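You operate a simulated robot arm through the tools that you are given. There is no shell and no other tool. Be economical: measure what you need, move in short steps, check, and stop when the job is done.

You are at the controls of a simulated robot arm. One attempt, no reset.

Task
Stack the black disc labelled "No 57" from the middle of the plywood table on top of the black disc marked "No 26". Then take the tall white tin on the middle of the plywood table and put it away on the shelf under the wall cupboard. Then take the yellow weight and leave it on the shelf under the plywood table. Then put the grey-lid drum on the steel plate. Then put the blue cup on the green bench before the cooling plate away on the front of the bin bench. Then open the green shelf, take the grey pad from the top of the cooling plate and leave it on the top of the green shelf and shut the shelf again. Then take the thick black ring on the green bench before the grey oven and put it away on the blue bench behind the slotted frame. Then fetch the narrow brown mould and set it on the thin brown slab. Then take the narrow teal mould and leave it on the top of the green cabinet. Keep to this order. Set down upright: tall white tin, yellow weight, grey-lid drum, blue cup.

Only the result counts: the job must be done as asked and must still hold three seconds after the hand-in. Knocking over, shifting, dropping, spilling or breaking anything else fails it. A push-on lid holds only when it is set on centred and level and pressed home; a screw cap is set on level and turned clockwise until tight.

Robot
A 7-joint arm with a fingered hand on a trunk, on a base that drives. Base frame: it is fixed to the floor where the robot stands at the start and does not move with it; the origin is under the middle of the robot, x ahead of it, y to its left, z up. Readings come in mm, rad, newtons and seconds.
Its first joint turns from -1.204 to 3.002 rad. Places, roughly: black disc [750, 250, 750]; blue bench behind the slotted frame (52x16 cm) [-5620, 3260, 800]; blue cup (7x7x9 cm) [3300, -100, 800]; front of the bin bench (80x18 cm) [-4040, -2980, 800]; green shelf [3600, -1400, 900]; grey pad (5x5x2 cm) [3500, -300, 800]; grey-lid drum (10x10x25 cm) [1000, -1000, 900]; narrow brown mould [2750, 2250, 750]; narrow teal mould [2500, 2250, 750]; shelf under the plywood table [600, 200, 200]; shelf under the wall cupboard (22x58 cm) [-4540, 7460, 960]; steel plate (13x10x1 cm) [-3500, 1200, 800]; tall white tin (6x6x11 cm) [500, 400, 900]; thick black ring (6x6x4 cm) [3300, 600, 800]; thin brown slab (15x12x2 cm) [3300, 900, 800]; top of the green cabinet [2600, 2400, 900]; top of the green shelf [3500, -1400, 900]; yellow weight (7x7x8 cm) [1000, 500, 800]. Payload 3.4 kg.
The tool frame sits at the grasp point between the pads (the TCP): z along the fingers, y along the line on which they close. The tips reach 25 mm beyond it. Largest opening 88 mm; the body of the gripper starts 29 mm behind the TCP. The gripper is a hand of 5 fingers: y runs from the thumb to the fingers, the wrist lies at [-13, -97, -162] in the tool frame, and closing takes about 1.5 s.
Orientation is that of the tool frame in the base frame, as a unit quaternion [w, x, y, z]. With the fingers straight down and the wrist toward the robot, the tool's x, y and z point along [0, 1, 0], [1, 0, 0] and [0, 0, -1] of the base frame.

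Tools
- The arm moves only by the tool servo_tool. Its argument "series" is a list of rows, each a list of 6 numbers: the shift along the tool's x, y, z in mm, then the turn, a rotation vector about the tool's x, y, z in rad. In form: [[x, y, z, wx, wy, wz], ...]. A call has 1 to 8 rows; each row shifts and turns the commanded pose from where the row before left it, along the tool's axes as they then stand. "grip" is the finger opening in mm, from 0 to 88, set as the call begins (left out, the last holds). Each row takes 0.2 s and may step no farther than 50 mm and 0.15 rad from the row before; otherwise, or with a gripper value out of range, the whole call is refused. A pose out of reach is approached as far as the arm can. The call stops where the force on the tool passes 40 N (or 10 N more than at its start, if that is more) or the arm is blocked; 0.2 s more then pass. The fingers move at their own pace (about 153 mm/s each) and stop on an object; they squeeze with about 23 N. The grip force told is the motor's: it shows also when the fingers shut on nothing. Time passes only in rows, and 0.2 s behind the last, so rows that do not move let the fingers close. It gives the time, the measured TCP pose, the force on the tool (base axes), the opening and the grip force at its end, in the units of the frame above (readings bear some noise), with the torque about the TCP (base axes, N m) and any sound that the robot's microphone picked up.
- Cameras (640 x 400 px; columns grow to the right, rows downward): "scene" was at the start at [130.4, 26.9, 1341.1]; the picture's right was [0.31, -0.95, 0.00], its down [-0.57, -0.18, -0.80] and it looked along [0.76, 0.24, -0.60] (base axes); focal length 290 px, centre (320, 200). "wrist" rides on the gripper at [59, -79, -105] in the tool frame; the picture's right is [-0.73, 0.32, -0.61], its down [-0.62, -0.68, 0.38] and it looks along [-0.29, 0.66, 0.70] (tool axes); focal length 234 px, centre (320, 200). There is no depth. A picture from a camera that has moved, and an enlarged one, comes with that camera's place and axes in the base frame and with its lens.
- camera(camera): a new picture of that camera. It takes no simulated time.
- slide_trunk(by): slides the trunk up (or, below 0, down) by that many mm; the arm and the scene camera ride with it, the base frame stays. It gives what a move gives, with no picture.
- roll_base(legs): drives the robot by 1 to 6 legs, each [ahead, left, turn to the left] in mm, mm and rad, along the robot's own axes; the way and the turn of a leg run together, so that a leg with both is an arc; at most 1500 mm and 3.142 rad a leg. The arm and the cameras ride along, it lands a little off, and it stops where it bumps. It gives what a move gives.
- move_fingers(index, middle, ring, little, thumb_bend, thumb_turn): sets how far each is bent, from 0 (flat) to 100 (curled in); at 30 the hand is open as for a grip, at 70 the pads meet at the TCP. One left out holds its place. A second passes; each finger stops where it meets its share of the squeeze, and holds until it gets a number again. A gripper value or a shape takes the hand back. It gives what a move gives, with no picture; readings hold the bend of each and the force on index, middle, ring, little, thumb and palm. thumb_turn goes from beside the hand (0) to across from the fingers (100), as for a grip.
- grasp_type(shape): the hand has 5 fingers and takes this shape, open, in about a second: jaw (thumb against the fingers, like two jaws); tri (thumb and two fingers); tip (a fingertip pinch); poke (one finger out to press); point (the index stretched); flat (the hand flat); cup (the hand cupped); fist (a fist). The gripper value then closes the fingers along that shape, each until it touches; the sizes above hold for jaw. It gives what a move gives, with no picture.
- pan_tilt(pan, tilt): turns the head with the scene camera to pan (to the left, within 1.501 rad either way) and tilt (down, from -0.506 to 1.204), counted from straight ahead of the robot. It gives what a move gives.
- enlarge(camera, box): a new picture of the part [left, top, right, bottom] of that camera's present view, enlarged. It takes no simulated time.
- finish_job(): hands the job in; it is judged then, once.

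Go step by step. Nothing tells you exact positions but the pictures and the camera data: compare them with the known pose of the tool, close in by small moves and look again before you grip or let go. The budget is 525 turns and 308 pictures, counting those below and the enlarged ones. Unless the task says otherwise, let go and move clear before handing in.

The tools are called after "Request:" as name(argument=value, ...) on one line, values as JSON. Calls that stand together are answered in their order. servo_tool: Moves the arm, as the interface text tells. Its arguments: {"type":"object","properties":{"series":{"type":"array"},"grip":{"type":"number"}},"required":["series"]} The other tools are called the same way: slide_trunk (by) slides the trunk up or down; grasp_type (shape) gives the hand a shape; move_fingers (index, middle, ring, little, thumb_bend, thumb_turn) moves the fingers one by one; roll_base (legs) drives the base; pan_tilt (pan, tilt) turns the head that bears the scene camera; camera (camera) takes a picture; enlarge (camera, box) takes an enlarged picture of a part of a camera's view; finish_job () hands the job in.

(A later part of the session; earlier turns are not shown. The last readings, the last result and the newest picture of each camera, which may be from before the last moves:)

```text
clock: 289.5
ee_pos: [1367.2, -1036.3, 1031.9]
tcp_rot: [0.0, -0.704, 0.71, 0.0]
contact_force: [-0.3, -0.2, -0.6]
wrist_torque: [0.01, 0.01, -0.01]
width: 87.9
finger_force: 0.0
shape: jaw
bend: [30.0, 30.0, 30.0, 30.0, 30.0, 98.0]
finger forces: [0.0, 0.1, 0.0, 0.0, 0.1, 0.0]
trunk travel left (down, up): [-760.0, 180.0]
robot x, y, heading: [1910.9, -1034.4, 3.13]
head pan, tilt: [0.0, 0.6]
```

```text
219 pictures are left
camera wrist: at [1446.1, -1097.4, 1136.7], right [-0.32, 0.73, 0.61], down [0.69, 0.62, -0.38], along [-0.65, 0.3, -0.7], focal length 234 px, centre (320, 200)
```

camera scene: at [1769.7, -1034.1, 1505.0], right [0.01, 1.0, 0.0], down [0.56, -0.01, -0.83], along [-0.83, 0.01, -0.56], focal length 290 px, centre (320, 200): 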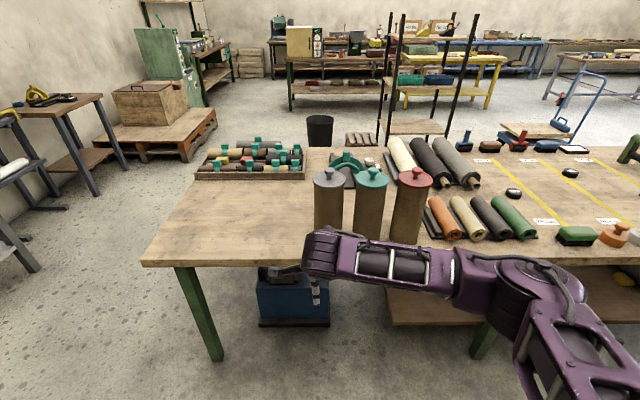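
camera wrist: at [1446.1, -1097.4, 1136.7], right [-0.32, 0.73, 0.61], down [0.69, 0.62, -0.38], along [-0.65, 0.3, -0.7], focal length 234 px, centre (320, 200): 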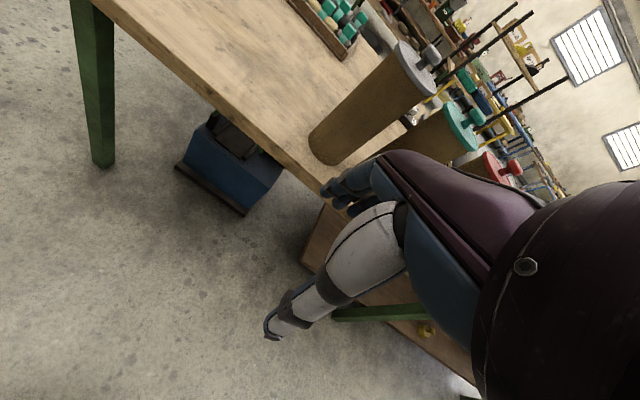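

The grey-lid drum is the leftmost of three, with a mushroom knob on its lid. The body (~85 mm) is too wide for the jaws, so I'll take it by the knob. Raise and approach.

Request:
slide_trunk(by=150)

Request:
roll_base(legs=[[350, -40, 0]])

Request:
pan_tilt(pan=0.0, tilt=0.75)

Request:
camera(camera="scene")

Request:
camera(camera="wrist")

```text
clock: 291.2
ee_pos: [1366.3, -1037.6, 1181.1]
tcp_rot: [0.001, -0.704, 0.71, 0.0]
contact_force: [-0.4, -1.1, -0.3]
wrist_torque: [-0.01, 0.01, 0.01]
width: 87.8
finger_force: 0.1
shape: jaw
bend: [30.0, 30.0, 30.0, 30.0, 30.0, 98.0]
finger forces: [0.0, 0.1, 0.0, 0.0, 0.0, 0.0]
trunk travel left (down, up): [-910.0, 30.0]
robot x, y, heading: [1910.3, -1039.4, 3.133]
head pan, tilt: [0.0, 0.6]
```

```text
clock: 293.5
ee_pos: [1018.4, -992.8, 1183.4]
tcp_rot: [0.001, -0.704, 0.71, 0.0]
contact_force: [-0.1, -0.9, -0.4]
wrist_torque: [0.01, 0.01, 0.01]
width: 87.5
finger_force: 0.2
shape: jaw
bend: [30.0, 30.0, 30.0, 30.0, 30.0, 98.0]
finger forces: [0.1, 0.1, 0.1, 0.0, 0.0, 0.0]
trunk travel left (down, up): [-910.0, 30.0]
robot x, y, heading: [1561.0, -991.1, 3.13]
head pan, tilt: [0.0, 0.6]
```

```text
clock: 294.2
ee_pos: [1016.9, -992.5, 1181.8]
tcp_rot: [0.001, -0.704, 0.71, 0.001]
contact_force: [-0.5, 0.0, -0.7]
wrist_torque: [0.01, 0.01, -0.03]
width: 87.8
finger_force: 0.1
shape: jaw
bend: [30.0, 30.0, 30.0, 30.0, 30.0, 98.0]
finger forces: [0.0, 0.0, 0.1, 0.0, 0.0, 0.0]
trunk travel left (down, up): [-910.0, 30.0]
robot x, y, heading: [1561.2, -988.4, 3.13]
head pan, tilt: [0.0, 0.75]
```

```text
218 pictures are left
camera scene: at [1425.2, -990.1, 1642.1], right [0.01, 1.0, 0.0], down [0.68, -0.01, -0.73], along [-0.73, 0.01, -0.68], focal length 290 px, centre (320, 200)
```

scene: 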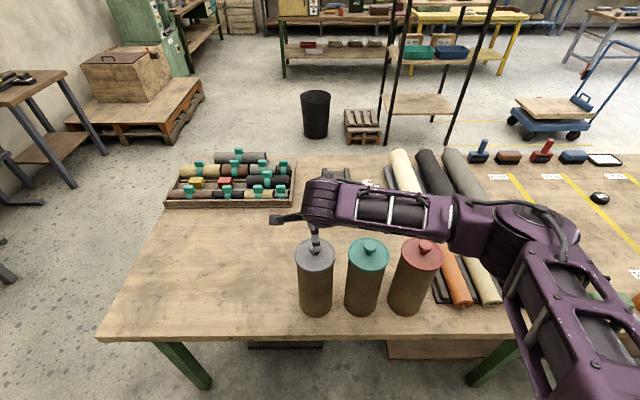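

```text
217 pictures are left
camera wrist: at [1096.3, -1053.5, 1286.5], right [-0.32, 0.73, 0.61], down [0.69, 0.62, -0.38], along [-0.65, 0.3, -0.7], focal length 234 px, centre (320, 200)
```

wrist: 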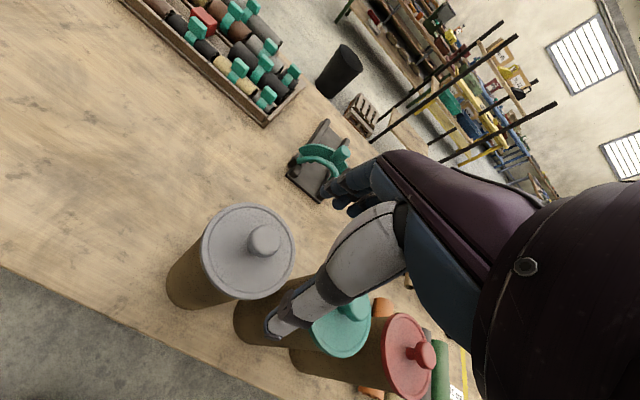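

Knob at about (975,−993), top ≈1045. Move over and lower to z≈1105.

Request:
servo_tool(series=[[0, 40, 0, 0, 0, 0], [0, 0, 40, 0, 0, 0], [0, 0, 37, 0, 0, 0], [0, 0, 0, 0, 0, 0]])

Request:
camera(camera="wrist")

Request:
enlarge(camera="scene", box=[250, 190, 410, 320])

```text
clock: 295.2
ee_pos: [977.7, -994.0, 1105.2]
tcp_rot: [0.001, -0.704, 0.71, -0.001]
contact_force: [0.1, 0.0, -0.4]
wrist_torque: [0.01, 0.01, -0.02]
width: 87.9
finger_force: 0.2
shape: jaw
bend: [30.0, 30.0, 30.0, 30.0, 30.0, 98.0]
finger forces: [0.1, 0.0, 0.1, 0.0, 0.0, 0.0]
trunk travel left (down, up): [-910.0, 30.0]
robot x, y, heading: [1560.8, -992.2, 3.133]
head pan, tilt: [0.0, 0.75]
```

```text
216 pictures are left
camera wrist: at [1056.8, -1053.9, 1209.3], right [-0.32, 0.73, 0.61], down [0.69, 0.62, -0.38], along [-0.65, 0.3, -0.7], focal length 234 px, centre (320, 200)
```

wrist: 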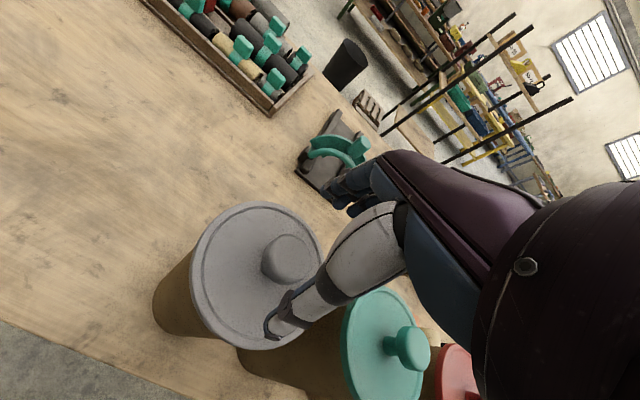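

```text
3.08 times, centred on (330, 255) of scene
camera zoom: at [1425.5, -990.4, 1642.1], right [0.01, 1.0, 0.0], down [0.68, -0.01, -0.73], along [-0.73, 0.01, -0.68], focal length 891 px, centre (289, 31)
```

zoom: 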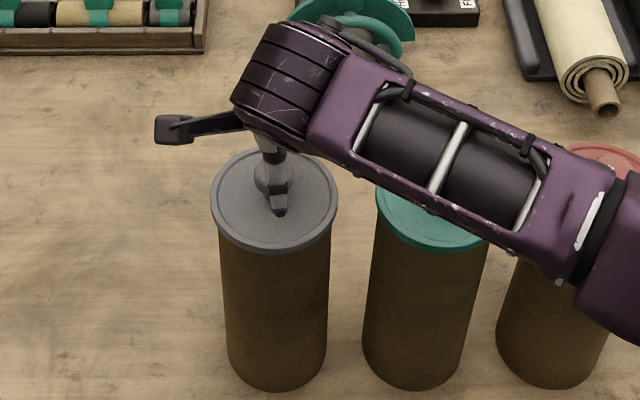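

The knob is higher than expected (~z 1060, lid ≈1041) at about (983,−995). Adjust and go down gently with a check.

Request:
servo_tool(series=[[0, -5, 5, 0, 0, 0], [0, 0, 10, 0, 0, 0], [0, 0, 0, 0, 0, 0]])

Request:
camera(camera="wrist")

Request:
enlarge(camera="scene", box=[280, 210, 360, 280])

```text
clock: 296.0
ee_pos: [983.1, -993.5, 1090.0]
tcp_rot: [0.001, -0.704, 0.71, -0.001]
contact_force: [0.3, -0.9, -0.7]
wrist_torque: [0.0, -0.04, -0.02]
width: 87.7
finger_force: 0.0
shape: jaw
bend: [30.0, 30.0, 30.0, 30.0, 30.0, 98.0]
finger forces: [0.0, 0.0, 0.1, 0.0, 0.1, 0.0]
trunk travel left (down, up): [-910.0, 30.0]
robot x, y, heading: [1559.8, -992.4, 3.129]
head pan, tilt: [0.0, 0.75]
```

```text
214 pictures are left
camera wrist: at [1062.3, -1053.1, 1194.4], right [-0.32, 0.73, 0.61], down [0.69, 0.62, -0.38], along [-0.65, 0.3, -0.7], focal length 234 px, centre (320, 200)
```

wrist: 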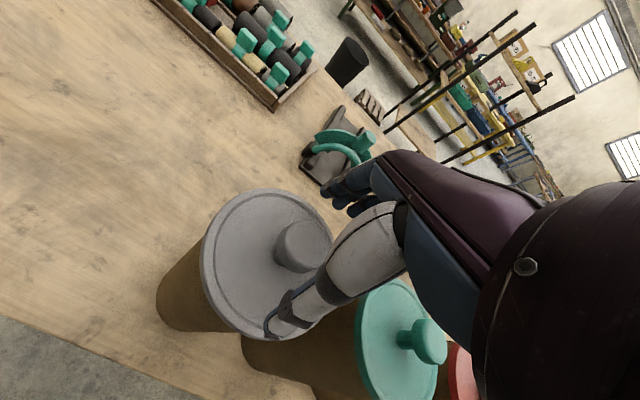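

```text
5.71 times, centred on (320, 245) of scene
camera zoom: at [1425.9, -990.1, 1642.1], right [0.01, 1.0, 0.0], down [0.68, -0.01, -0.73], along [-0.73, 0.01, -0.68], focal length 1654 px, centre (320, -57)
```

zoom: 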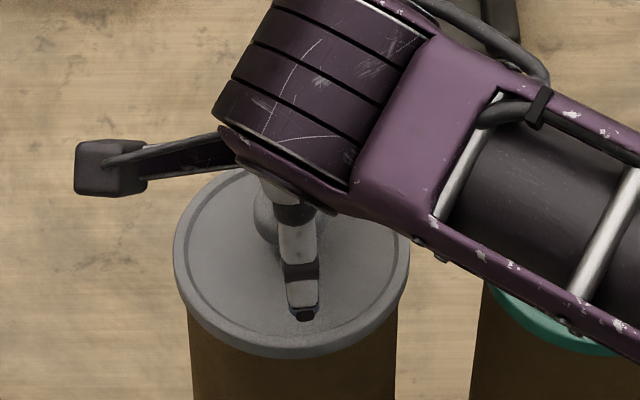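

Aligned. Lowering to z≈1070 in small steps.

Request:
servo_tool(series=[[0, 0, 6, 0, 0, 0], [0, 0, 6, 0, 0, 0], [0, 0, 0, 0, 0, 0]])

Request:
servo_tool(series=[[0, 0, 4, 0, 0, 0], [0, 0, 4, 0, 0, 0], [0, 0, 0, 0, 0, 0]])

Request:
enlarge(camera="wrist", box=[170, 150, 370, 350])

```text
clock: 296.8
ee_pos: [983.2, -993.9, 1077.3]
tcp_rot: [0.0, -0.705, 0.709, 0.0]
contact_force: [0.0, -0.4, 0.0]
wrist_torque: [0.0, -0.01, -0.01]
width: 87.6
finger_force: 0.0
shape: jaw
bend: [30.0, 30.0, 30.0, 30.0, 30.0, 98.0]
finger forces: [0.0, 0.1, 0.1, 0.0, 0.0, 0.0]
trunk travel left (down, up): [-910.0, 30.0]
robot x, y, heading: [1560.1, -990.7, 3.13]
head pan, tilt: [0.0, 0.75]
```

```text
clock: 297.6
ee_pos: [982.7, -992.1, 1071.4]
tcp_rot: [-0.001, -0.703, 0.711, 0.0]
contact_force: [-3.4, -0.4, 13.4]
wrist_torque: [-0.02, -0.33, -0.03]
width: 88.2
finger_force: 0.2
shape: jaw
bend: [29.0, 30.0, 30.0, 30.0, 29.0, 98.0]
finger forces: [2.1, 0.4, 0.0, 0.1, 10.5, 0.0]
trunk travel left (down, up): [-910.0, 30.0]
robot x, y, heading: [1560.3, -994.6, 3.128]
head pan, tilt: [0.0, 0.75]
```

```text
2.00 times, centred on (270, 250) of wrist
camera zoom: at [1062.7, -1052.9, 1176.2], right [-0.31, 0.73, 0.61], down [0.69, 0.62, -0.39], along [-0.66, 0.29, -0.7], focal length 468 px, centre (420, 100)
```

zoom: 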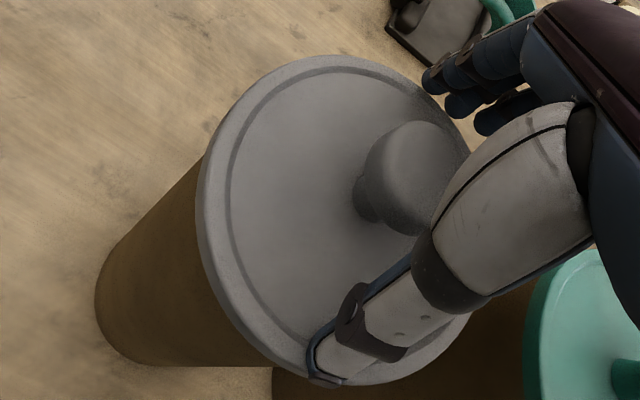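

The fingertips reached the lid. Rise 4 mm and close on the knob.

Request:
servo_tool(series=[[0, 0, -5, 0, 0, 0], [0, 0, 0, 0, 0, 0]])

Request:
servo_tool(series=[[0, 0, 0, 0, 0, 0], [0, 0, 0, 0, 0, 0], [0, 0, 0, 0, 0, 0], [0, 0, 0, 0, 0, 0], [0, 0, 0, 0, 0, 0], [0, 0, 0, 0, 0, 0], [0, 0, 0, 0, 0, 0], [0, 0, 0, 0, 0, 0]], grip=0)

Request:
enlarge(camera="wrist", box=[170, 150, 370, 350])

```text
clock: 298.2
ee_pos: [983.3, -992.9, 1073.0]
tcp_rot: [0.001, -0.704, 0.71, -0.001]
contact_force: [-0.3, 0.6, 1.3]
wrist_torque: [0.0, 0.0, -0.01]
width: 87.8
finger_force: 0.0
shape: jaw
bend: [30.0, 30.0, 30.0, 30.0, 30.0, 98.0]
finger forces: [0.4, 0.1, 0.1, 0.0, 0.5, 0.1]
trunk travel left (down, up): [-910.0, 30.0]
robot x, y, heading: [1561.7, -993.7, 3.135]
head pan, tilt: [0.0, 0.75]
```

```text
clock: 300.0
ee_pos: [985.3, -992.6, 1076.4]
tcp_rot: [0.0, -0.704, 0.71, -0.001]
contact_force: [3.8, -0.2, 6.4]
wrist_torque: [-0.04, 0.15, -0.07]
width: 21.6
finger_force: 22.7
shape: jaw
bend: [75.0, 74.0, 63.0, 60.0, 80.0, 100.0]
finger forces: [23.8, 0.0, 0.0, 0.0, 18.3, 0.1]
trunk travel left (down, up): [-910.0, 30.0]
robot x, y, heading: [1558.7, -990.8, 3.135]
head pan, tilt: [0.0, 0.75]
```

```text
2.00 times, centred on (270, 250) of wrist
camera zoom: at [1064.2, -1053.0, 1180.4], right [-0.32, 0.73, 0.61], down [0.69, 0.62, -0.38], along [-0.65, 0.3, -0.7], focal length 468 px, centre (420, 100)
```

zoom: 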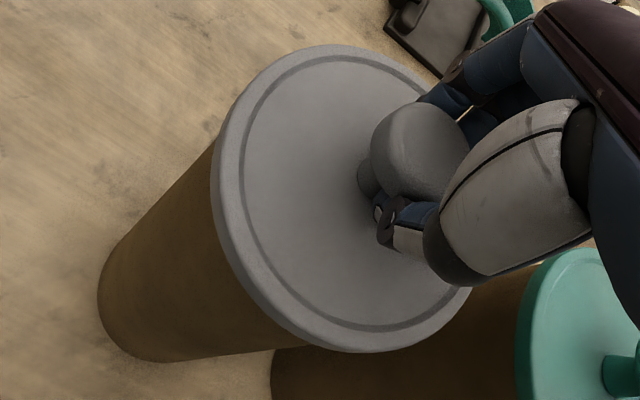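

Gripping around the neck (index vs thumb). Small test lift of 12 mm to see whether the whole drum rises.

Request:
servo_tool(series=[[0, 0, -4, 0, 0, 0], [0, 0, -4, 0, 0, 0], [0, 0, -4, 0, 0, 0], [0, 0, 0, 0, 0, 0]])

Request:
enlarge(camera="wrist", box=[120, 150, 370, 350])

Request:
enlarge(camera="scene", box=[270, 220, 398, 330])

```text
clock: 301.0
ee_pos: [982.2, -993.2, 1087.8]
tcp_rot: [0.001, -0.704, 0.711, -0.001]
contact_force: [-0.2, 0.3, -0.3]
wrist_torque: [0.02, 0.0, 0.0]
width: 20.1
finger_force: 23.1
shape: jaw
bend: [75.0, 74.0, 63.0, 60.0, 80.0, 100.0]
finger forces: [19.9, 0.1, 0.0, 0.0, 15.8, 0.1]
trunk travel left (down, up): [-910.0, 30.0]
robot x, y, heading: [1562.4, -991.7, 3.128]
head pan, tilt: [0.0, 0.75]
heard: snap
```

```text
2.00 times, centred on (245, 250) of wrist
camera zoom: at [1061.9, -1053.1, 1191.6], right [-0.32, 0.73, 0.61], down [0.69, 0.62, -0.38], along [-0.65, 0.3, -0.7], focal length 468 px, centre (470, 100)
```

zoom: 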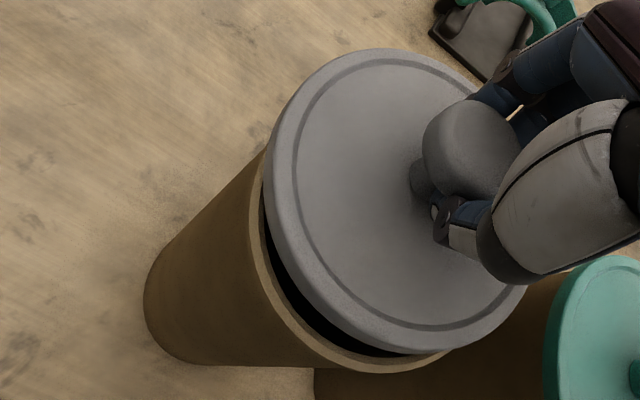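

```text
3.64 times, centred on (334, 275) of scene
camera zoom: at [1425.7, -990.2, 1642.1], right [0.01, 1.0, 0.0], down [0.68, -0.01, -0.73], along [-0.73, 0.01, -0.68], focal length 1053 px, centre (269, -73)
```

zoom: 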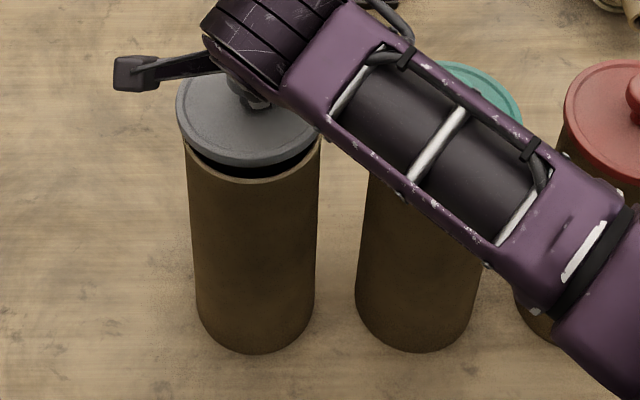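

The lid snapped off: it's a push-on lid. I'll put it straight back down and press it home, then grasp the body instead.

Request:
servo_tool(series=[[0, -1, 4, 0, 0, 0], [0, 0, 4, 0, 0, 0], [0, 0, 2, 0, 0, 0], [0, 0, 0, 0, 0, 0]])

Request:
enlarge(camera="wrist", box=[120, 150, 370, 350])

Request:
enlarge(camera="scene", box=[290, 220, 354, 270])

```text
clock: 302.0
ee_pos: [984.3, -993.9, 1077.7]
tcp_rot: [0.0, -0.703, 0.711, 0.0]
contact_force: [-1.5, 0.0, 3.9]
wrist_torque: [-0.06, -0.04, -0.02]
width: 20.3
finger_force: 22.9
shape: jaw
bend: [75.0, 74.0, 63.0, 60.0, 81.0, 100.0]
finger forces: [23.1, 0.1, 0.0, 0.0, 17.0, 0.0]
trunk travel left (down, up): [-910.0, 30.0]
robot x, y, heading: [1563.2, -990.1, 3.13]
head pan, tilt: [0.0, 0.75]
```

```text
2.00 times, centred on (245, 250) of wrist
camera zoom: at [1063.4, -1053.0, 1182.1], right [-0.32, 0.73, 0.61], down [0.69, 0.62, -0.38], along [-0.65, 0.3, -0.7], focal length 468 px, centre (470, 100)
```

zoom: 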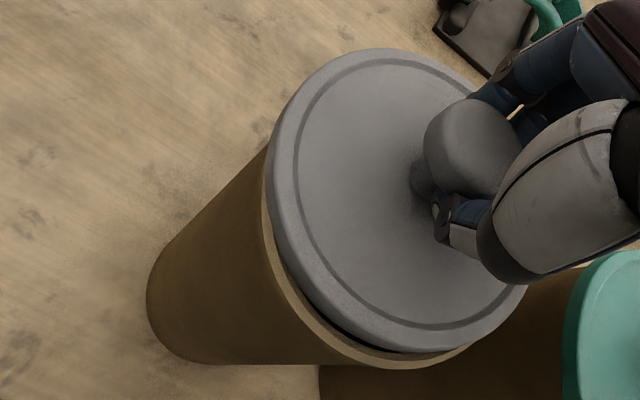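

```text
8.00 times, centred on (322, 245) of scene
camera zoom: at [1426.6, -990.1, 1642.2], right [0.01, 1.0, 0.0], down [0.68, -0.01, -0.73], along [-0.73, 0.01, -0.68], focal length 2316 px, centre (304, -160)
```

zoom: 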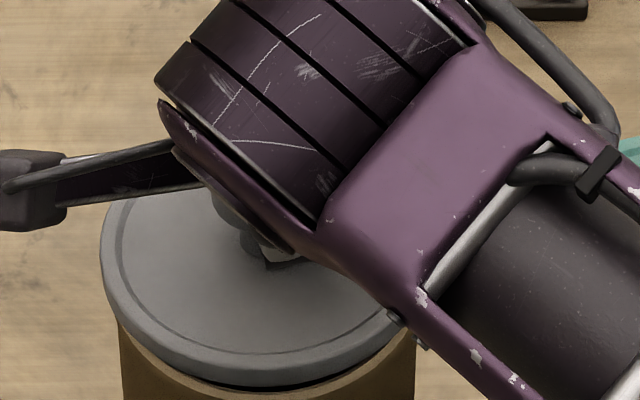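

Seated at the rim with a small gap. Press down.

Request:
servo_tool(series=[[0, 0, 3, 0, 0, 0], [0, 0, 0, 0, 0, 0]])

Request:
servo_tool(series=[[0, 0, 3, 0, 0, 0], [0, 0, 0, 0, 0, 0]])

Request:
enlarge(camera="wrist", box=[120, 150, 370, 350])

```text
clock: 302.6
ee_pos: [984.6, -992.9, 1076.9]
tcp_rot: [-0.003, -0.704, 0.71, 0.0]
contact_force: [-3.3, 1.0, 19.8]
wrist_torque: [-0.11, 0.21, -0.03]
width: 20.5
finger_force: 22.8
shape: jaw
bend: [75.0, 74.0, 63.0, 60.0, 82.0, 100.0]
finger forces: [32.9, 0.1, 0.0, 0.0, 18.6, 0.0]
trunk travel left (down, up): [-910.0, 30.0]
robot x, y, heading: [1563.6, -990.8, 3.131]
head pan, tilt: [0.0, 0.75]
```

```text
clock: 303.2
ee_pos: [985.9, -993.6, 1076.4]
tcp_rot: [-0.005, -0.705, 0.71, 0.002]
contact_force: [-5.8, 1.3, 37.5]
wrist_torque: [-0.2, 0.46, -0.06]
width: 21.4
finger_force: 23.0
shape: jaw
bend: [76.0, 74.0, 72.0, 60.0, 83.0, 100.0]
finger forces: [41.9, 0.3, 0.0, 0.1, 21.1, 0.0]
trunk travel left (down, up): [-910.0, 30.0]
robot x, y, heading: [1559.4, -990.8, 3.132]
head pan, tilt: [0.0, 0.75]
```

```text
2.00 times, centred on (245, 250) of wrist
camera zoom: at [1066.5, -1053.0, 1180.4], right [-0.31, 0.73, 0.61], down [0.68, 0.62, -0.39], along [-0.66, 0.29, -0.69], focal length 468 px, centre (470, 100)
```

zoom: 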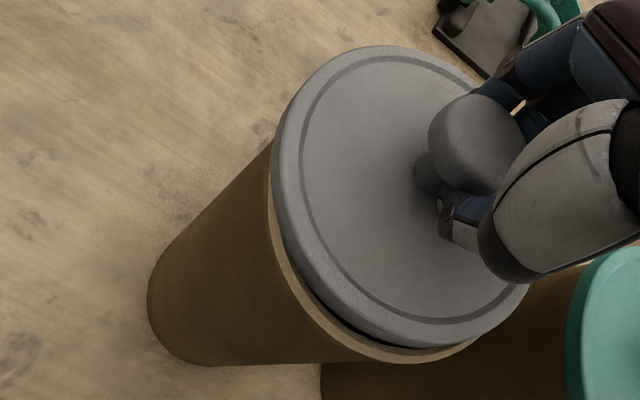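

Not home yet: a gap remains on the near side. I'll release, rise and inspect the lid before pressing on the knob's top.

Request:
servo_tool(series=[[0, 0, -4, 0, 0, 0], [0, 0, 0, 0, 0, 0]])

Request:
servo_tool(series=[[0, 0, 0, 0, 0, 0], [0, 0, 0, 0, 0, 0], [0, 0, 0, 0, 0, 0], [0, 0, 0, 0, 0, 0], [0, 0, 0, 0, 0, 0]], grip=88)

Request:
servo_tool(series=[[0, 0, -10, 0, 0, 0], [0, 0, -30, 0, 0, 0], [0, 0, -40, 0, 0, 0], [0, 0, 0, 0, 0, 0]])

Request:
enlarge(camera="wrist", box=[120, 150, 370, 350])

Request:
enlarge(camera="scene", box=[280, 210, 376, 285])

```text
clock: 303.8
ee_pos: [985.9, -992.8, 1077.2]
tcp_rot: [-0.001, -0.704, 0.71, 0.001]
contact_force: [-4.9, 0.9, 24.3]
wrist_torque: [-0.17, 0.51, -0.04]
width: 21.1
finger_force: 22.4
shape: jaw
bend: [76.0, 74.0, 72.0, 60.0, 82.0, 100.0]
finger forces: [37.2, 0.3, 0.0, 0.0, 16.3, 0.0]
trunk travel left (down, up): [-910.0, 30.0]
robot x, y, heading: [1559.8, -992.4, 3.13]
head pan, tilt: [0.0, 0.75]
```

```text
clock: 304.9
ee_pos: [982.2, -994.8, 1077.0]
tcp_rot: [-0.002, -0.704, 0.71, 0.003]
contact_force: [0.0, -1.5, 6.2]
wrist_torque: [0.02, -0.23, -0.02]
width: 87.6
finger_force: 0.1
shape: jaw
bend: [30.0, 30.0, 30.0, 30.0, 28.0, 98.0]
finger forces: [0.1, 1.4, 0.0, 0.0, 5.3, 0.1]
trunk travel left (down, up): [-910.0, 30.0]
robot x, y, heading: [1559.8, -989.7, 3.131]
head pan, tilt: [0.0, 0.75]
stopped in row 5: the force on the tool passed its limit (the readings are from after the stop); the commanded pose is now the measured one
```

```text
clock: 305.9
ee_pos: [982.9, -993.7, 1157.8]
tcp_rot: [-0.002, -0.703, 0.711, 0.001]
contact_force: [0.0, 0.6, -0.2]
wrist_torque: [-0.03, -0.02, -0.01]
width: 88.0
finger_force: 0.0
shape: jaw
bend: [30.0, 30.0, 30.0, 30.0, 30.0, 98.0]
finger forces: [0.1, 0.1, 0.1, 0.0, 0.0, 0.0]
trunk travel left (down, up): [-910.0, 30.0]
robot x, y, heading: [1559.1, -990.9, 3.136]
head pan, tilt: [0.0, 0.75]
```

```text
2.00 times, centred on (245, 250) of wrist
camera zoom: at [1063.5, -1053.8, 1262.4], right [-0.31, 0.73, 0.61], down [0.69, 0.62, -0.39], along [-0.66, 0.3, -0.69], focal length 468 px, centre (470, 100)
```

zoom: 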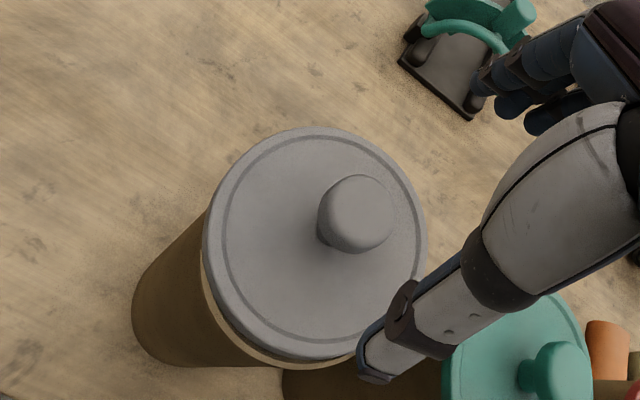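

```text
5.33 times, centred on (328, 248) of scene
camera zoom: at [1426.6, -991.1, 1642.1], right [0.01, 1.0, 0.0], down [0.68, -0.01, -0.73], along [-0.73, 0.01, -0.68], focal length 1544 px, centre (277, -53)
```

zoom: 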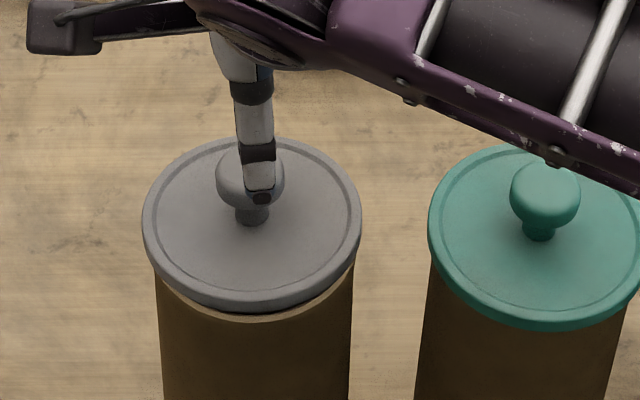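

The lid sits on the body but isn't pressed home. I'll close the fingers into a blunt tip and press down on the knob's centre.

Request:
servo_tool(series=[[2, 2, 0, 0, 0, 0], [0, 0, 0, 0, 0, 0], [0, 0, 0, 0, 0, 0], [0, 0, 0, 0, 0, 0], [0, 0, 0, 0, 0, 0], [0, 0, 0, 0, 0, 0], [0, 0, 0, 0, 0, 0], [0, 0, 0, 0, 0, 0]], grip=0)

Request:
camera(camera="wrist")

Request:
enlarge(camera="scene", box=[280, 210, 376, 285])

```text
clock: 307.6
ee_pos: [980.6, -995.0, 1158.4]
tcp_rot: [-0.002, -0.704, 0.71, 0.002]
contact_force: [0.2, 0.5, -0.1]
wrist_torque: [-0.01, 0.0, -0.04]
width: 0.0
finger_force: 22.8
shape: jaw
bend: [70.0, 70.0, 70.0, 70.0, 37.0, 100.0]
finger forces: [0.1, 0.0, 0.1, 0.1, 0.1, 0.1]
trunk travel left (down, up): [-910.0, 30.0]
robot x, y, heading: [1559.7, -991.8, 3.126]
head pan, tilt: [0.0, 0.75]
```

```text
203 pictures are left
camera wrist: at [1060.4, -1055.1, 1262.1], right [-0.31, 0.73, 0.61], down [0.68, 0.62, -0.39], along [-0.66, 0.29, -0.69], focal length 234 px, centre (320, 200)
```

wrist: 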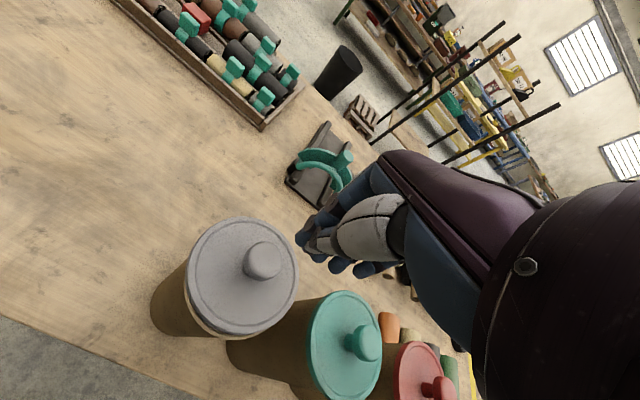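

```text
5.33 times, centred on (328, 248) of scene
camera zoom: at [1425.8, -990.1, 1642.1], right [0.01, 1.0, 0.0], down [0.68, -0.01, -0.73], along [-0.73, 0.01, -0.68], focal length 1544 px, centre (277, -53)
```

zoom: 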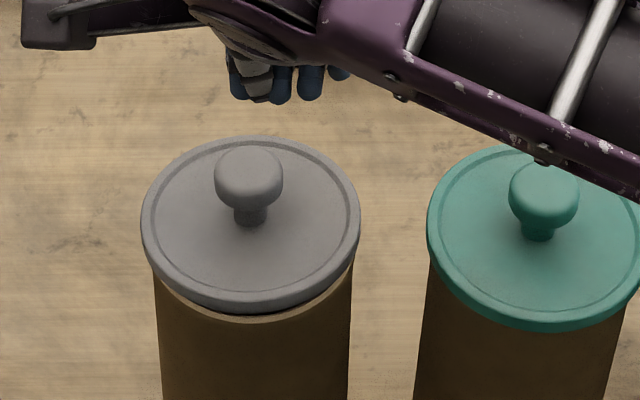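

Request:
servo_tool(series=[[5, 5, 20, 0, 0, 0], [0, 0, 20, 0, 0, 0], [0, 0, 0, 0, 0, 0]])

Request:
camera(camera="wrist")

Request:
enlarge(camera="scene", box=[280, 210, 376, 285])

```text
clock: 308.4
ee_pos: [976.2, -1000.0, 1117.7]
tcp_rot: [-0.003, -0.704, 0.71, 0.001]
contact_force: [1.0, -0.2, 0.6]
wrist_torque: [0.0, -0.03, 0.0]
width: 0.1
finger_force: 22.5
shape: jaw
bend: [70.0, 70.0, 70.0, 70.0, 37.0, 100.0]
finger forces: [0.0, 0.0, 0.1, 0.0, 0.1, 0.0]
trunk travel left (down, up): [-910.0, 30.0]
robot x, y, heading: [1558.5, -993.3, 3.132]
head pan, tilt: [0.0, 0.75]
```

```text
201 pictures are left
camera wrist: at [1055.3, -1059.8, 1221.6], right [-0.31, 0.73, 0.61], down [0.68, 0.62, -0.39], along [-0.66, 0.29, -0.69], focal length 234 px, centre (320, 200)
```

wrist: 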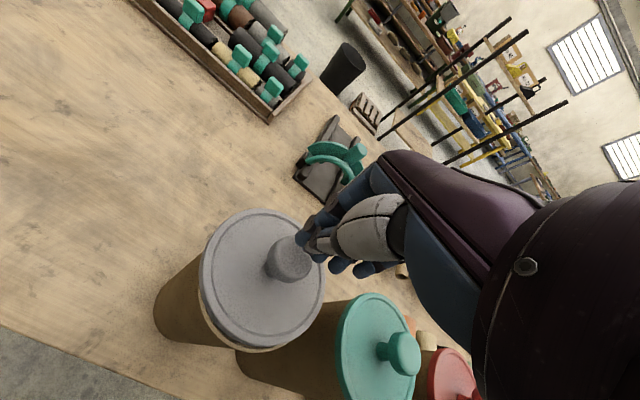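

```text
5.33 times, centred on (328, 248) of scene
camera zoom: at [1425.9, -989.9, 1642.1], right [0.01, 1.0, 0.0], down [0.68, -0.01, -0.73], along [-0.73, 0.01, -0.68], focal length 1544 px, centre (277, -53)
```

zoom: 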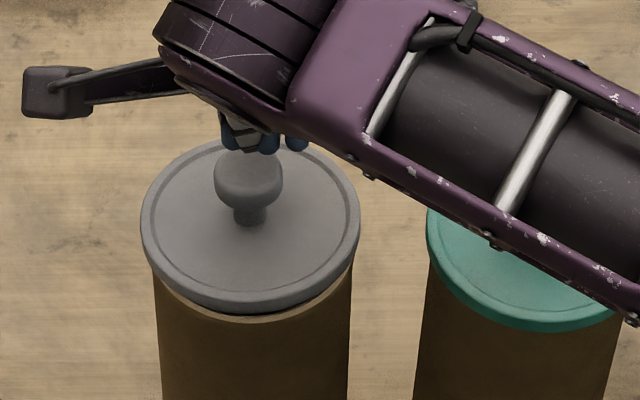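

Lined up over the knob. Pressing down in small steps.

Request:
servo_tool(series=[[0, 0, 6, 0, 0, 0], [0, 0, 6, 0, 0, 0], [0, 0, 0, 0, 0, 0]])

Request:
servo_tool(series=[[0, 0, 4, 0, 0, 0], [0, 0, 4, 0, 0, 0], [0, 0, 0, 0, 0, 0]])

Request:
servo_tool(series=[[0, 0, 3, 0, 0, 0], [0, 0, 0, 0, 0, 0]])

```text
clock: 309.2
ee_pos: [974.9, -999.9, 1109.5]
tcp_rot: [-0.005, -0.704, 0.71, 0.003]
contact_force: [-6.2, -0.2, 20.8]
wrist_torque: [0.16, 0.12, 0.04]
width: 0.0
finger_force: 23.2
shape: jaw
bend: [70.0, 70.0, 70.0, 70.0, 37.0, 100.0]
finger forces: [0.0, 30.9, 0.0, 0.0, 0.0, 0.0]
trunk travel left (down, up): [-910.0, 30.0]
robot x, y, heading: [1558.8, -992.2, 3.136]
head pan, tilt: [0.0, 0.75]
```

```text
clock: 309.8
ee_pos: [972.3, -999.9, 1107.3]
tcp_rot: [-0.01, -0.705, 0.71, 0.005]
contact_force: [4.3, 1.9, 15.2]
wrist_torque: [0.12, -0.15, -0.02]
width: 0.0
finger_force: 23.2
shape: jaw
bend: [70.0, 70.0, 70.0, 70.0, 38.0, 100.0]
finger forces: [0.0, 20.9, 0.0, 0.1, 0.0, 0.1]
trunk travel left (down, up): [-910.0, 30.0]
robot x, y, heading: [1564.4, -994.1, 3.135]
head pan, tilt: [0.0, 0.75]
stopped in row 2: the force on the tool passed its limit (the readings are from after the stop); the commanded pose is now the measured one
```

```text
clock: 310.4
ee_pos: [974.4, -999.7, 1109.6]
tcp_rot: [-0.013, -0.704, 0.71, 0.008]
contact_force: [-7.4, 1.8, 35.8]
wrist_torque: [0.14, 0.17, 0.02]
width: 0.0
finger_force: 23.3
shape: jaw
bend: [70.0, 70.0, 70.0, 70.0, 38.0, 100.0]
finger forces: [0.0, 30.1, 0.0, 0.1, 0.1, 0.0]
trunk travel left (down, up): [-910.0, 30.0]
robot x, y, heading: [1556.4, -993.5, 3.134]
head pan, tilt: [0.0, 0.75]
```

Request:
servo_tool(series=[[0, 0, 4, 0, 0, 0], [0, 0, 0, 0, 0, 0]])

Request:
enlarge(camera="scene", box=[280, 210, 376, 285])

```text
clock: 310.8
ee_pos: [968.0, -1001.9, 1107.5]
tcp_rot: [-0.017, -0.705, 0.709, 0.009]
contact_force: [3.5, 1.4, 17.5]
wrist_torque: [-0.02, -0.08, -0.01]
width: 0.4
finger_force: 23.2
shape: jaw
bend: [70.0, 70.0, 70.0, 70.0, 39.0, 100.0]
finger forces: [0.1, 0.1, 0.0, 0.1, 45.1, 0.1]
trunk travel left (down, up): [-910.0, 30.0]
robot x, y, heading: [1562.4, -985.0, 3.134]
head pan, tilt: [0.0, 0.75]
stopped in row 2: the force on the tool passed its limit (the readings are from after the stop); the commanded pose is now the measured one
```

```text
5.33 times, centred on (328, 248) of scene
camera zoom: at [1428.4, -989.4, 1641.9], right [0.01, 1.0, 0.0], down [0.68, -0.01, -0.73], along [-0.73, 0.01, -0.68], focal length 1544 px, centre (277, -53)
```

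zoom: 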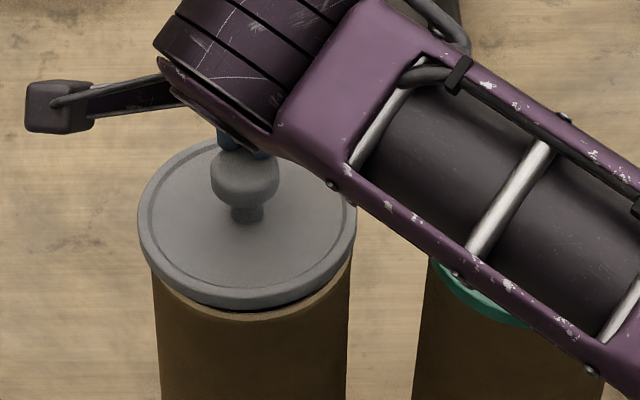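

The tip slid to the back of the knob and tilted the lid. I'll lift, shift 14 mm toward the robot and press again.

Request:
servo_tool(series=[[0, 0, -10, 0, 0, 0], [0, 0, -15, 0, 0, 0], [0, -16, 0, 0, 0, 0], [0, 0, 0, 0, 0, 0]])

Request:
enlarge(camera="scene", box=[280, 210, 376, 285])

Request:
enlarge(camera="wrist", box=[150, 150, 390, 350])

```text
clock: 311.8
ee_pos: [985.5, -1001.4, 1128.9]
tcp_rot: [-0.014, -0.704, 0.71, 0.008]
contact_force: [0.4, 0.4, -0.1]
wrist_torque: [0.04, 0.01, 0.01]
width: 0.0
finger_force: 22.1
shape: jaw
bend: [70.0, 70.0, 70.0, 70.0, 39.0, 100.0]
finger forces: [0.0, 0.1, 0.1, 0.1, 0.1, 0.1]
trunk travel left (down, up): [-910.0, 30.0]
robot x, y, heading: [1562.5, -992.9, 3.133]
head pan, tilt: [0.0, 0.75]
```

```text
5.33 times, centred on (328, 248) of scene
camera zoom: at [1424.9, -990.4, 1642.0], right [0.01, 1.0, 0.0], down [0.68, -0.01, -0.73], along [-0.73, 0.01, -0.68], focal length 1544 px, centre (277, -53)
```

zoom: 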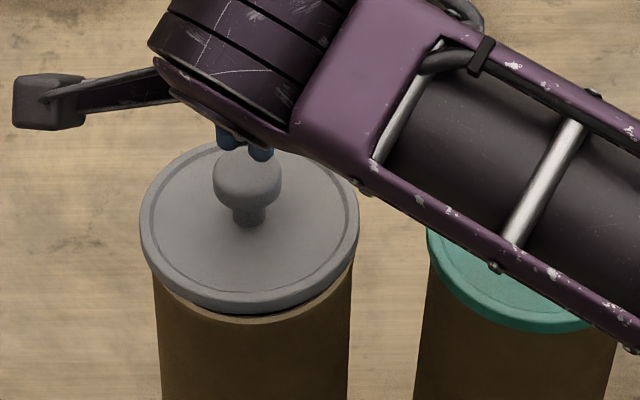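

```text
2.00 times, centred on (270, 250) of wrist
camera zoom: at [1067.3, -1060.8, 1231.5], right [-0.3, 0.73, 0.61], down [0.67, 0.61, -0.41], along [-0.67, 0.29, -0.68], focal length 468 px, centre (420, 100)
```

zoom: 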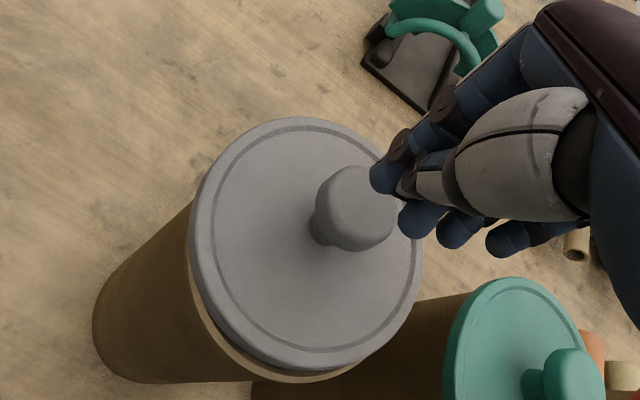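

I can't judge the lid's offset and height from above. I'll back off and lower the trunk to see it level with the rim.

Request:
roll_base(legs=[[-420, 0, 0]])

Request:
slide_trunk(by=-400)

Request:
slide_trunk(by=-200)

Request:
pan_tilt(pan=0.0, tilt=0.1)

Request:
enlarge(camera="scene", box=[260, 160, 420, 300])

```text
clock: 314.3
ee_pos: [1398.7, -1005.7, 1127.6]
tcp_rot: [-0.014, -0.704, 0.71, 0.008]
contact_force: [0.1, 0.0, -0.2]
wrist_torque: [0.04, 0.05, 0.03]
width: 0.0
finger_force: 22.9
shape: jaw
bend: [70.0, 70.0, 70.0, 70.0, 39.0, 100.0]
finger forces: [0.0, 0.0, 0.1, 0.0, 0.1, 0.0]
trunk travel left (down, up): [-910.0, 30.0]
robot x, y, heading: [1972.8, -999.3, 3.134]
head pan, tilt: [0.0, 0.75]
```

```text
clock: 318.2
ee_pos: [1399.4, -1005.3, 728.2]
tcp_rot: [-0.013, -0.705, 0.71, 0.007]
contact_force: [-0.3, -0.6, 0.6]
wrist_torque: [-0.02, 0.05, -0.04]
width: 0.1
finger_force: 22.4
shape: jaw
bend: [70.0, 70.0, 70.0, 70.0, 39.0, 100.0]
finger forces: [0.1, 0.0, 0.0, 0.0, 0.0, 0.1]
trunk travel left (down, up): [-510.0, 430.0]
robot x, y, heading: [1974.3, -998.5, 3.131]
head pan, tilt: [0.0, 0.75]
```

```text
clock: 320.3
ee_pos: [1399.0, -1006.5, 530.4]
tcp_rot: [-0.014, -0.705, 0.709, 0.008]
contact_force: [0.1, -0.6, 0.9]
wrist_torque: [-0.04, -0.02, -0.02]
width: 0.0
finger_force: 22.9
shape: jaw
bend: [70.0, 70.0, 70.0, 70.0, 39.0, 100.0]
finger forces: [0.1, 0.1, 0.0, 0.0, 0.0, 0.1]
trunk travel left (down, up): [-310.0, 630.0]
robot x, y, heading: [1975.7, -993.8, 3.133]
head pan, tilt: [0.0, 0.75]
```

```text
clock: 321.4
ee_pos: [1399.0, -1005.6, 529.4]
tcp_rot: [-0.013, -0.705, 0.709, 0.008]
contact_force: [-0.3, 0.7, -0.1]
wrist_torque: [-0.02, 0.01, 0.01]
width: 0.2
finger_force: 22.5
shape: jaw
bend: [70.0, 70.0, 70.0, 70.0, 39.0, 100.0]
finger forces: [0.0, 0.0, 0.1, 0.1, 0.0, 0.1]
trunk travel left (down, up): [-310.0, 630.0]
robot x, y, heading: [1974.9, -993.4, 3.132]
head pan, tilt: [0.0, 0.099]
```

```text
2.86 times, centred on (340, 230) of scene
camera zoom: at [1830.2, -994.2, 1101.1], right [0.01, 1.0, 0.0], down [0.1, 0.0, -0.99], along [-0.99, 0.01, -0.1], focal length 827 px, centre (263, 114)
```

zoom: 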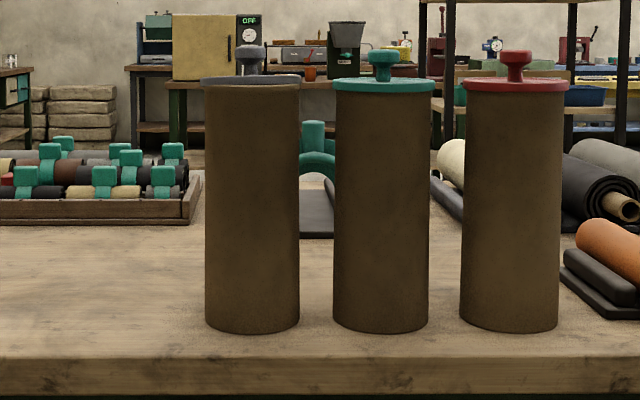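

Request:
enlarge(camera="scene", box=[300, 165, 380, 200])

```text
8.00 times, centred on (340, 182) of scene
camera zoom: at [1830.2, -994.2, 1101.1], right [0.01, 1.0, 0.0], down [0.1, 0.0, -0.99], along [-0.99, 0.01, -0.1], focal length 2316 px, centre (160, 340)
```

zoom: 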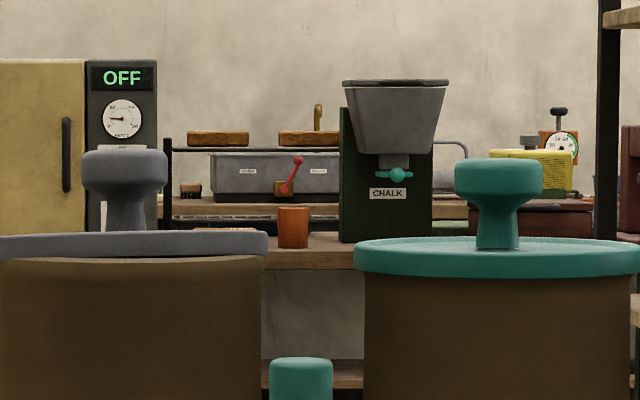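

The lid is seated at the back but its near side is raised about 7 mm. I'll return and press down on the lid's near side, between knob and rim.

Request:
slide_trunk(by=400)

Request:
slide_trunk(by=200)

Request:
servo_tool(series=[[0, 0, -10, 0.031, -0.009, 0], [0, 0, 0, 0, 0, 0]])

Request:
roll_base(legs=[[375, -5, 0]])

Request:
pan_tilt(pan=0.0, tilt=0.75)

Request:
enlarge(camera="scene", box=[270, 210, 398, 310])

Request:
enlarge(camera="wrist", box=[100, 100, 390, 350])

```text
clock: 325.2
ee_pos: [1398.1, -1006.1, 929.0]
tcp_rot: [-0.012, -0.704, 0.71, 0.007]
contact_force: [-1.1, 0.2, -0.3]
wrist_torque: [-0.02, 0.0, 0.01]
width: 0.2
finger_force: 23.2
shape: jaw
bend: [70.0, 70.0, 70.0, 70.0, 39.0, 100.0]
finger forces: [0.0, 0.1, 0.0, 0.0, 0.0, 0.0]
trunk travel left (down, up): [-710.0, 230.0]
robot x, y, heading: [1976.6, -996.2, 3.139]
head pan, tilt: [0.0, 0.099]
```

```text
clock: 327.4
ee_pos: [1399.7, -1005.2, 1129.5]
tcp_rot: [-0.013, -0.705, 0.709, 0.008]
contact_force: [-0.4, -0.6, -0.7]
wrist_torque: [-0.02, 0.02, 0.01]
width: 0.1
finger_force: 23.5
shape: jaw
bend: [70.0, 70.0, 70.0, 70.0, 39.0, 100.0]
finger forces: [0.0, 0.1, 0.0, 0.0, 0.0, 0.0]
trunk travel left (down, up): [-910.0, 30.0]
robot x, y, heading: [1972.8, -996.3, 3.132]
head pan, tilt: [0.0, 0.099]
```

```text
clock: 328.0
ee_pos: [1399.0, -1005.8, 1139.4]
tcp_rot: [0.0, -0.704, 0.71, 0.0]
contact_force: [-0.3, 0.0, 0.3]
wrist_torque: [0.01, -0.02, 0.0]
width: 0.0
finger_force: 23.1
shape: jaw
bend: [70.0, 70.0, 70.0, 70.0, 39.0, 100.0]
finger forces: [0.0, 0.1, 0.1, 0.0, 0.0, 0.0]
trunk travel left (down, up): [-910.0, 30.0]
robot x, y, heading: [1976.3, -996.1, 3.135]
head pan, tilt: [0.0, 0.099]
```

```text
clock: 330.3
ee_pos: [1025.2, -998.1, 1139.6]
tcp_rot: [-0.001, -0.705, 0.71, 0.001]
contact_force: [0.6, 0.1, -0.8]
wrist_torque: [0.04, 0.02, -0.03]
width: 0.0
finger_force: 23.4
shape: jaw
bend: [70.0, 70.0, 70.0, 70.0, 39.0, 100.0]
finger forces: [0.0, 0.1, 0.0, 0.0, 0.0, 0.1]
trunk travel left (down, up): [-910.0, 30.0]
robot x, y, heading: [1601.1, -986.2, 3.129]
head pan, tilt: [0.0, 0.099]
```

```text
clock: 331.4
ee_pos: [1025.8, -997.5, 1139.4]
tcp_rot: [0.001, -0.705, 0.709, 0.0]
contact_force: [-0.6, 0.2, -0.6]
wrist_torque: [-0.02, 0.01, -0.01]
width: 0.2
finger_force: 23.5
shape: jaw
bend: [70.0, 70.0, 70.0, 70.0, 39.0, 100.0]
finger forces: [0.0, 0.0, 0.0, 0.1, 0.0, 0.1]
trunk travel left (down, up): [-910.0, 30.0]
robot x, y, heading: [1600.1, -987.8, 3.139]
head pan, tilt: [0.0, 0.75]
```

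```text
4.00 times, centred on (334, 260) of scene
camera zoom: at [1466.1, -985.8, 1642.2], right [0.01, 1.0, 0.0], down [0.68, -0.01, -0.73], along [-0.73, 0.01, -0.68], focal length 1158 px, centre (264, -40)
```

zoom: 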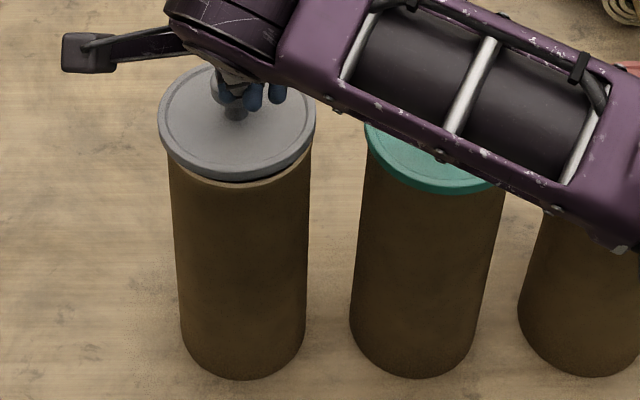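

```text
1.60 times, centred on (245, 225) of wrist
camera zoom: at [1104.8, -1057.3, 1243.9], right [-0.32, 0.73, 0.61], down [0.69, 0.62, -0.38], along [-0.65, 0.29, -0.7], focal length 375 px, centre (440, 160)
```

zoom: 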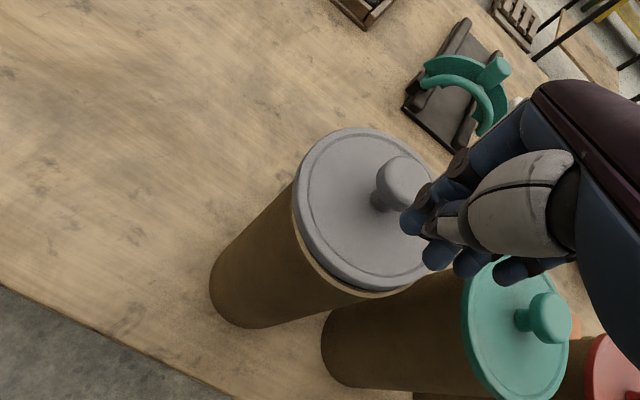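

Request:
servo_tool(series=[[0, 5, 20, 0, 0, 0], [0, 0, 20, 0, 0, 0], [0, 0, 8, 0, 0, 0], [0, 0, 0, 0, 0, 0]])

Request:
servo_tool(series=[[0, 0, 4, 0, 0, 0], [0, 0, 0, 0, 0, 0]])

Request:
enlarge(camera="scene", box=[290, 210, 354, 260])

```text
clock: 332.4
ee_pos: [1020.9, -998.0, 1090.9]
tcp_rot: [0.0, -0.705, 0.709, -0.001]
contact_force: [-0.4, -0.6, -0.3]
wrist_torque: [0.0, 0.01, -0.02]
width: 0.1
finger_force: 22.7
shape: jaw
bend: [70.0, 70.0, 70.0, 70.0, 39.0, 100.0]
finger forces: [0.0, 0.0, 0.0, 0.0, 0.0, 0.0]
trunk travel left (down, up): [-910.0, 30.0]
robot x, y, heading: [1599.2, -987.9, 3.131]
head pan, tilt: [0.0, 0.75]
```

```text
clock: 333.0
ee_pos: [1021.4, -998.3, 1087.5]
tcp_rot: [0.0, -0.705, 0.709, 0.001]
contact_force: [-0.2, 0.3, 0.9]
wrist_torque: [0.0, -0.01, 0.0]
width: 0.0
finger_force: 23.4
shape: jaw
bend: [70.0, 70.0, 70.0, 70.0, 39.0, 100.0]
finger forces: [0.0, 0.0, 0.0, 0.1, 0.1, 0.0]
trunk travel left (down, up): [-910.0, 30.0]
robot x, y, heading: [1599.0, -988.3, 3.129]
head pan, tilt: [0.0, 0.75]
```

```text
8.00 times, centred on (322, 235) of scene
camera zoom: at [1465.7, -985.7, 1642.1], right [0.01, 1.0, 0.0], down [0.68, -0.01, -0.73], along [-0.73, 0.01, -0.68], focal length 2316 px, centre (304, -80)
```

zoom: 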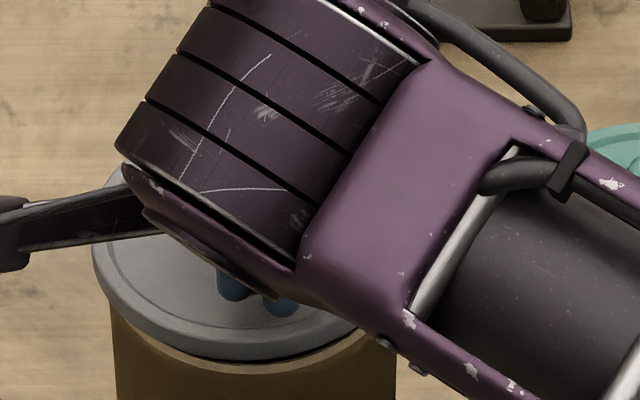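

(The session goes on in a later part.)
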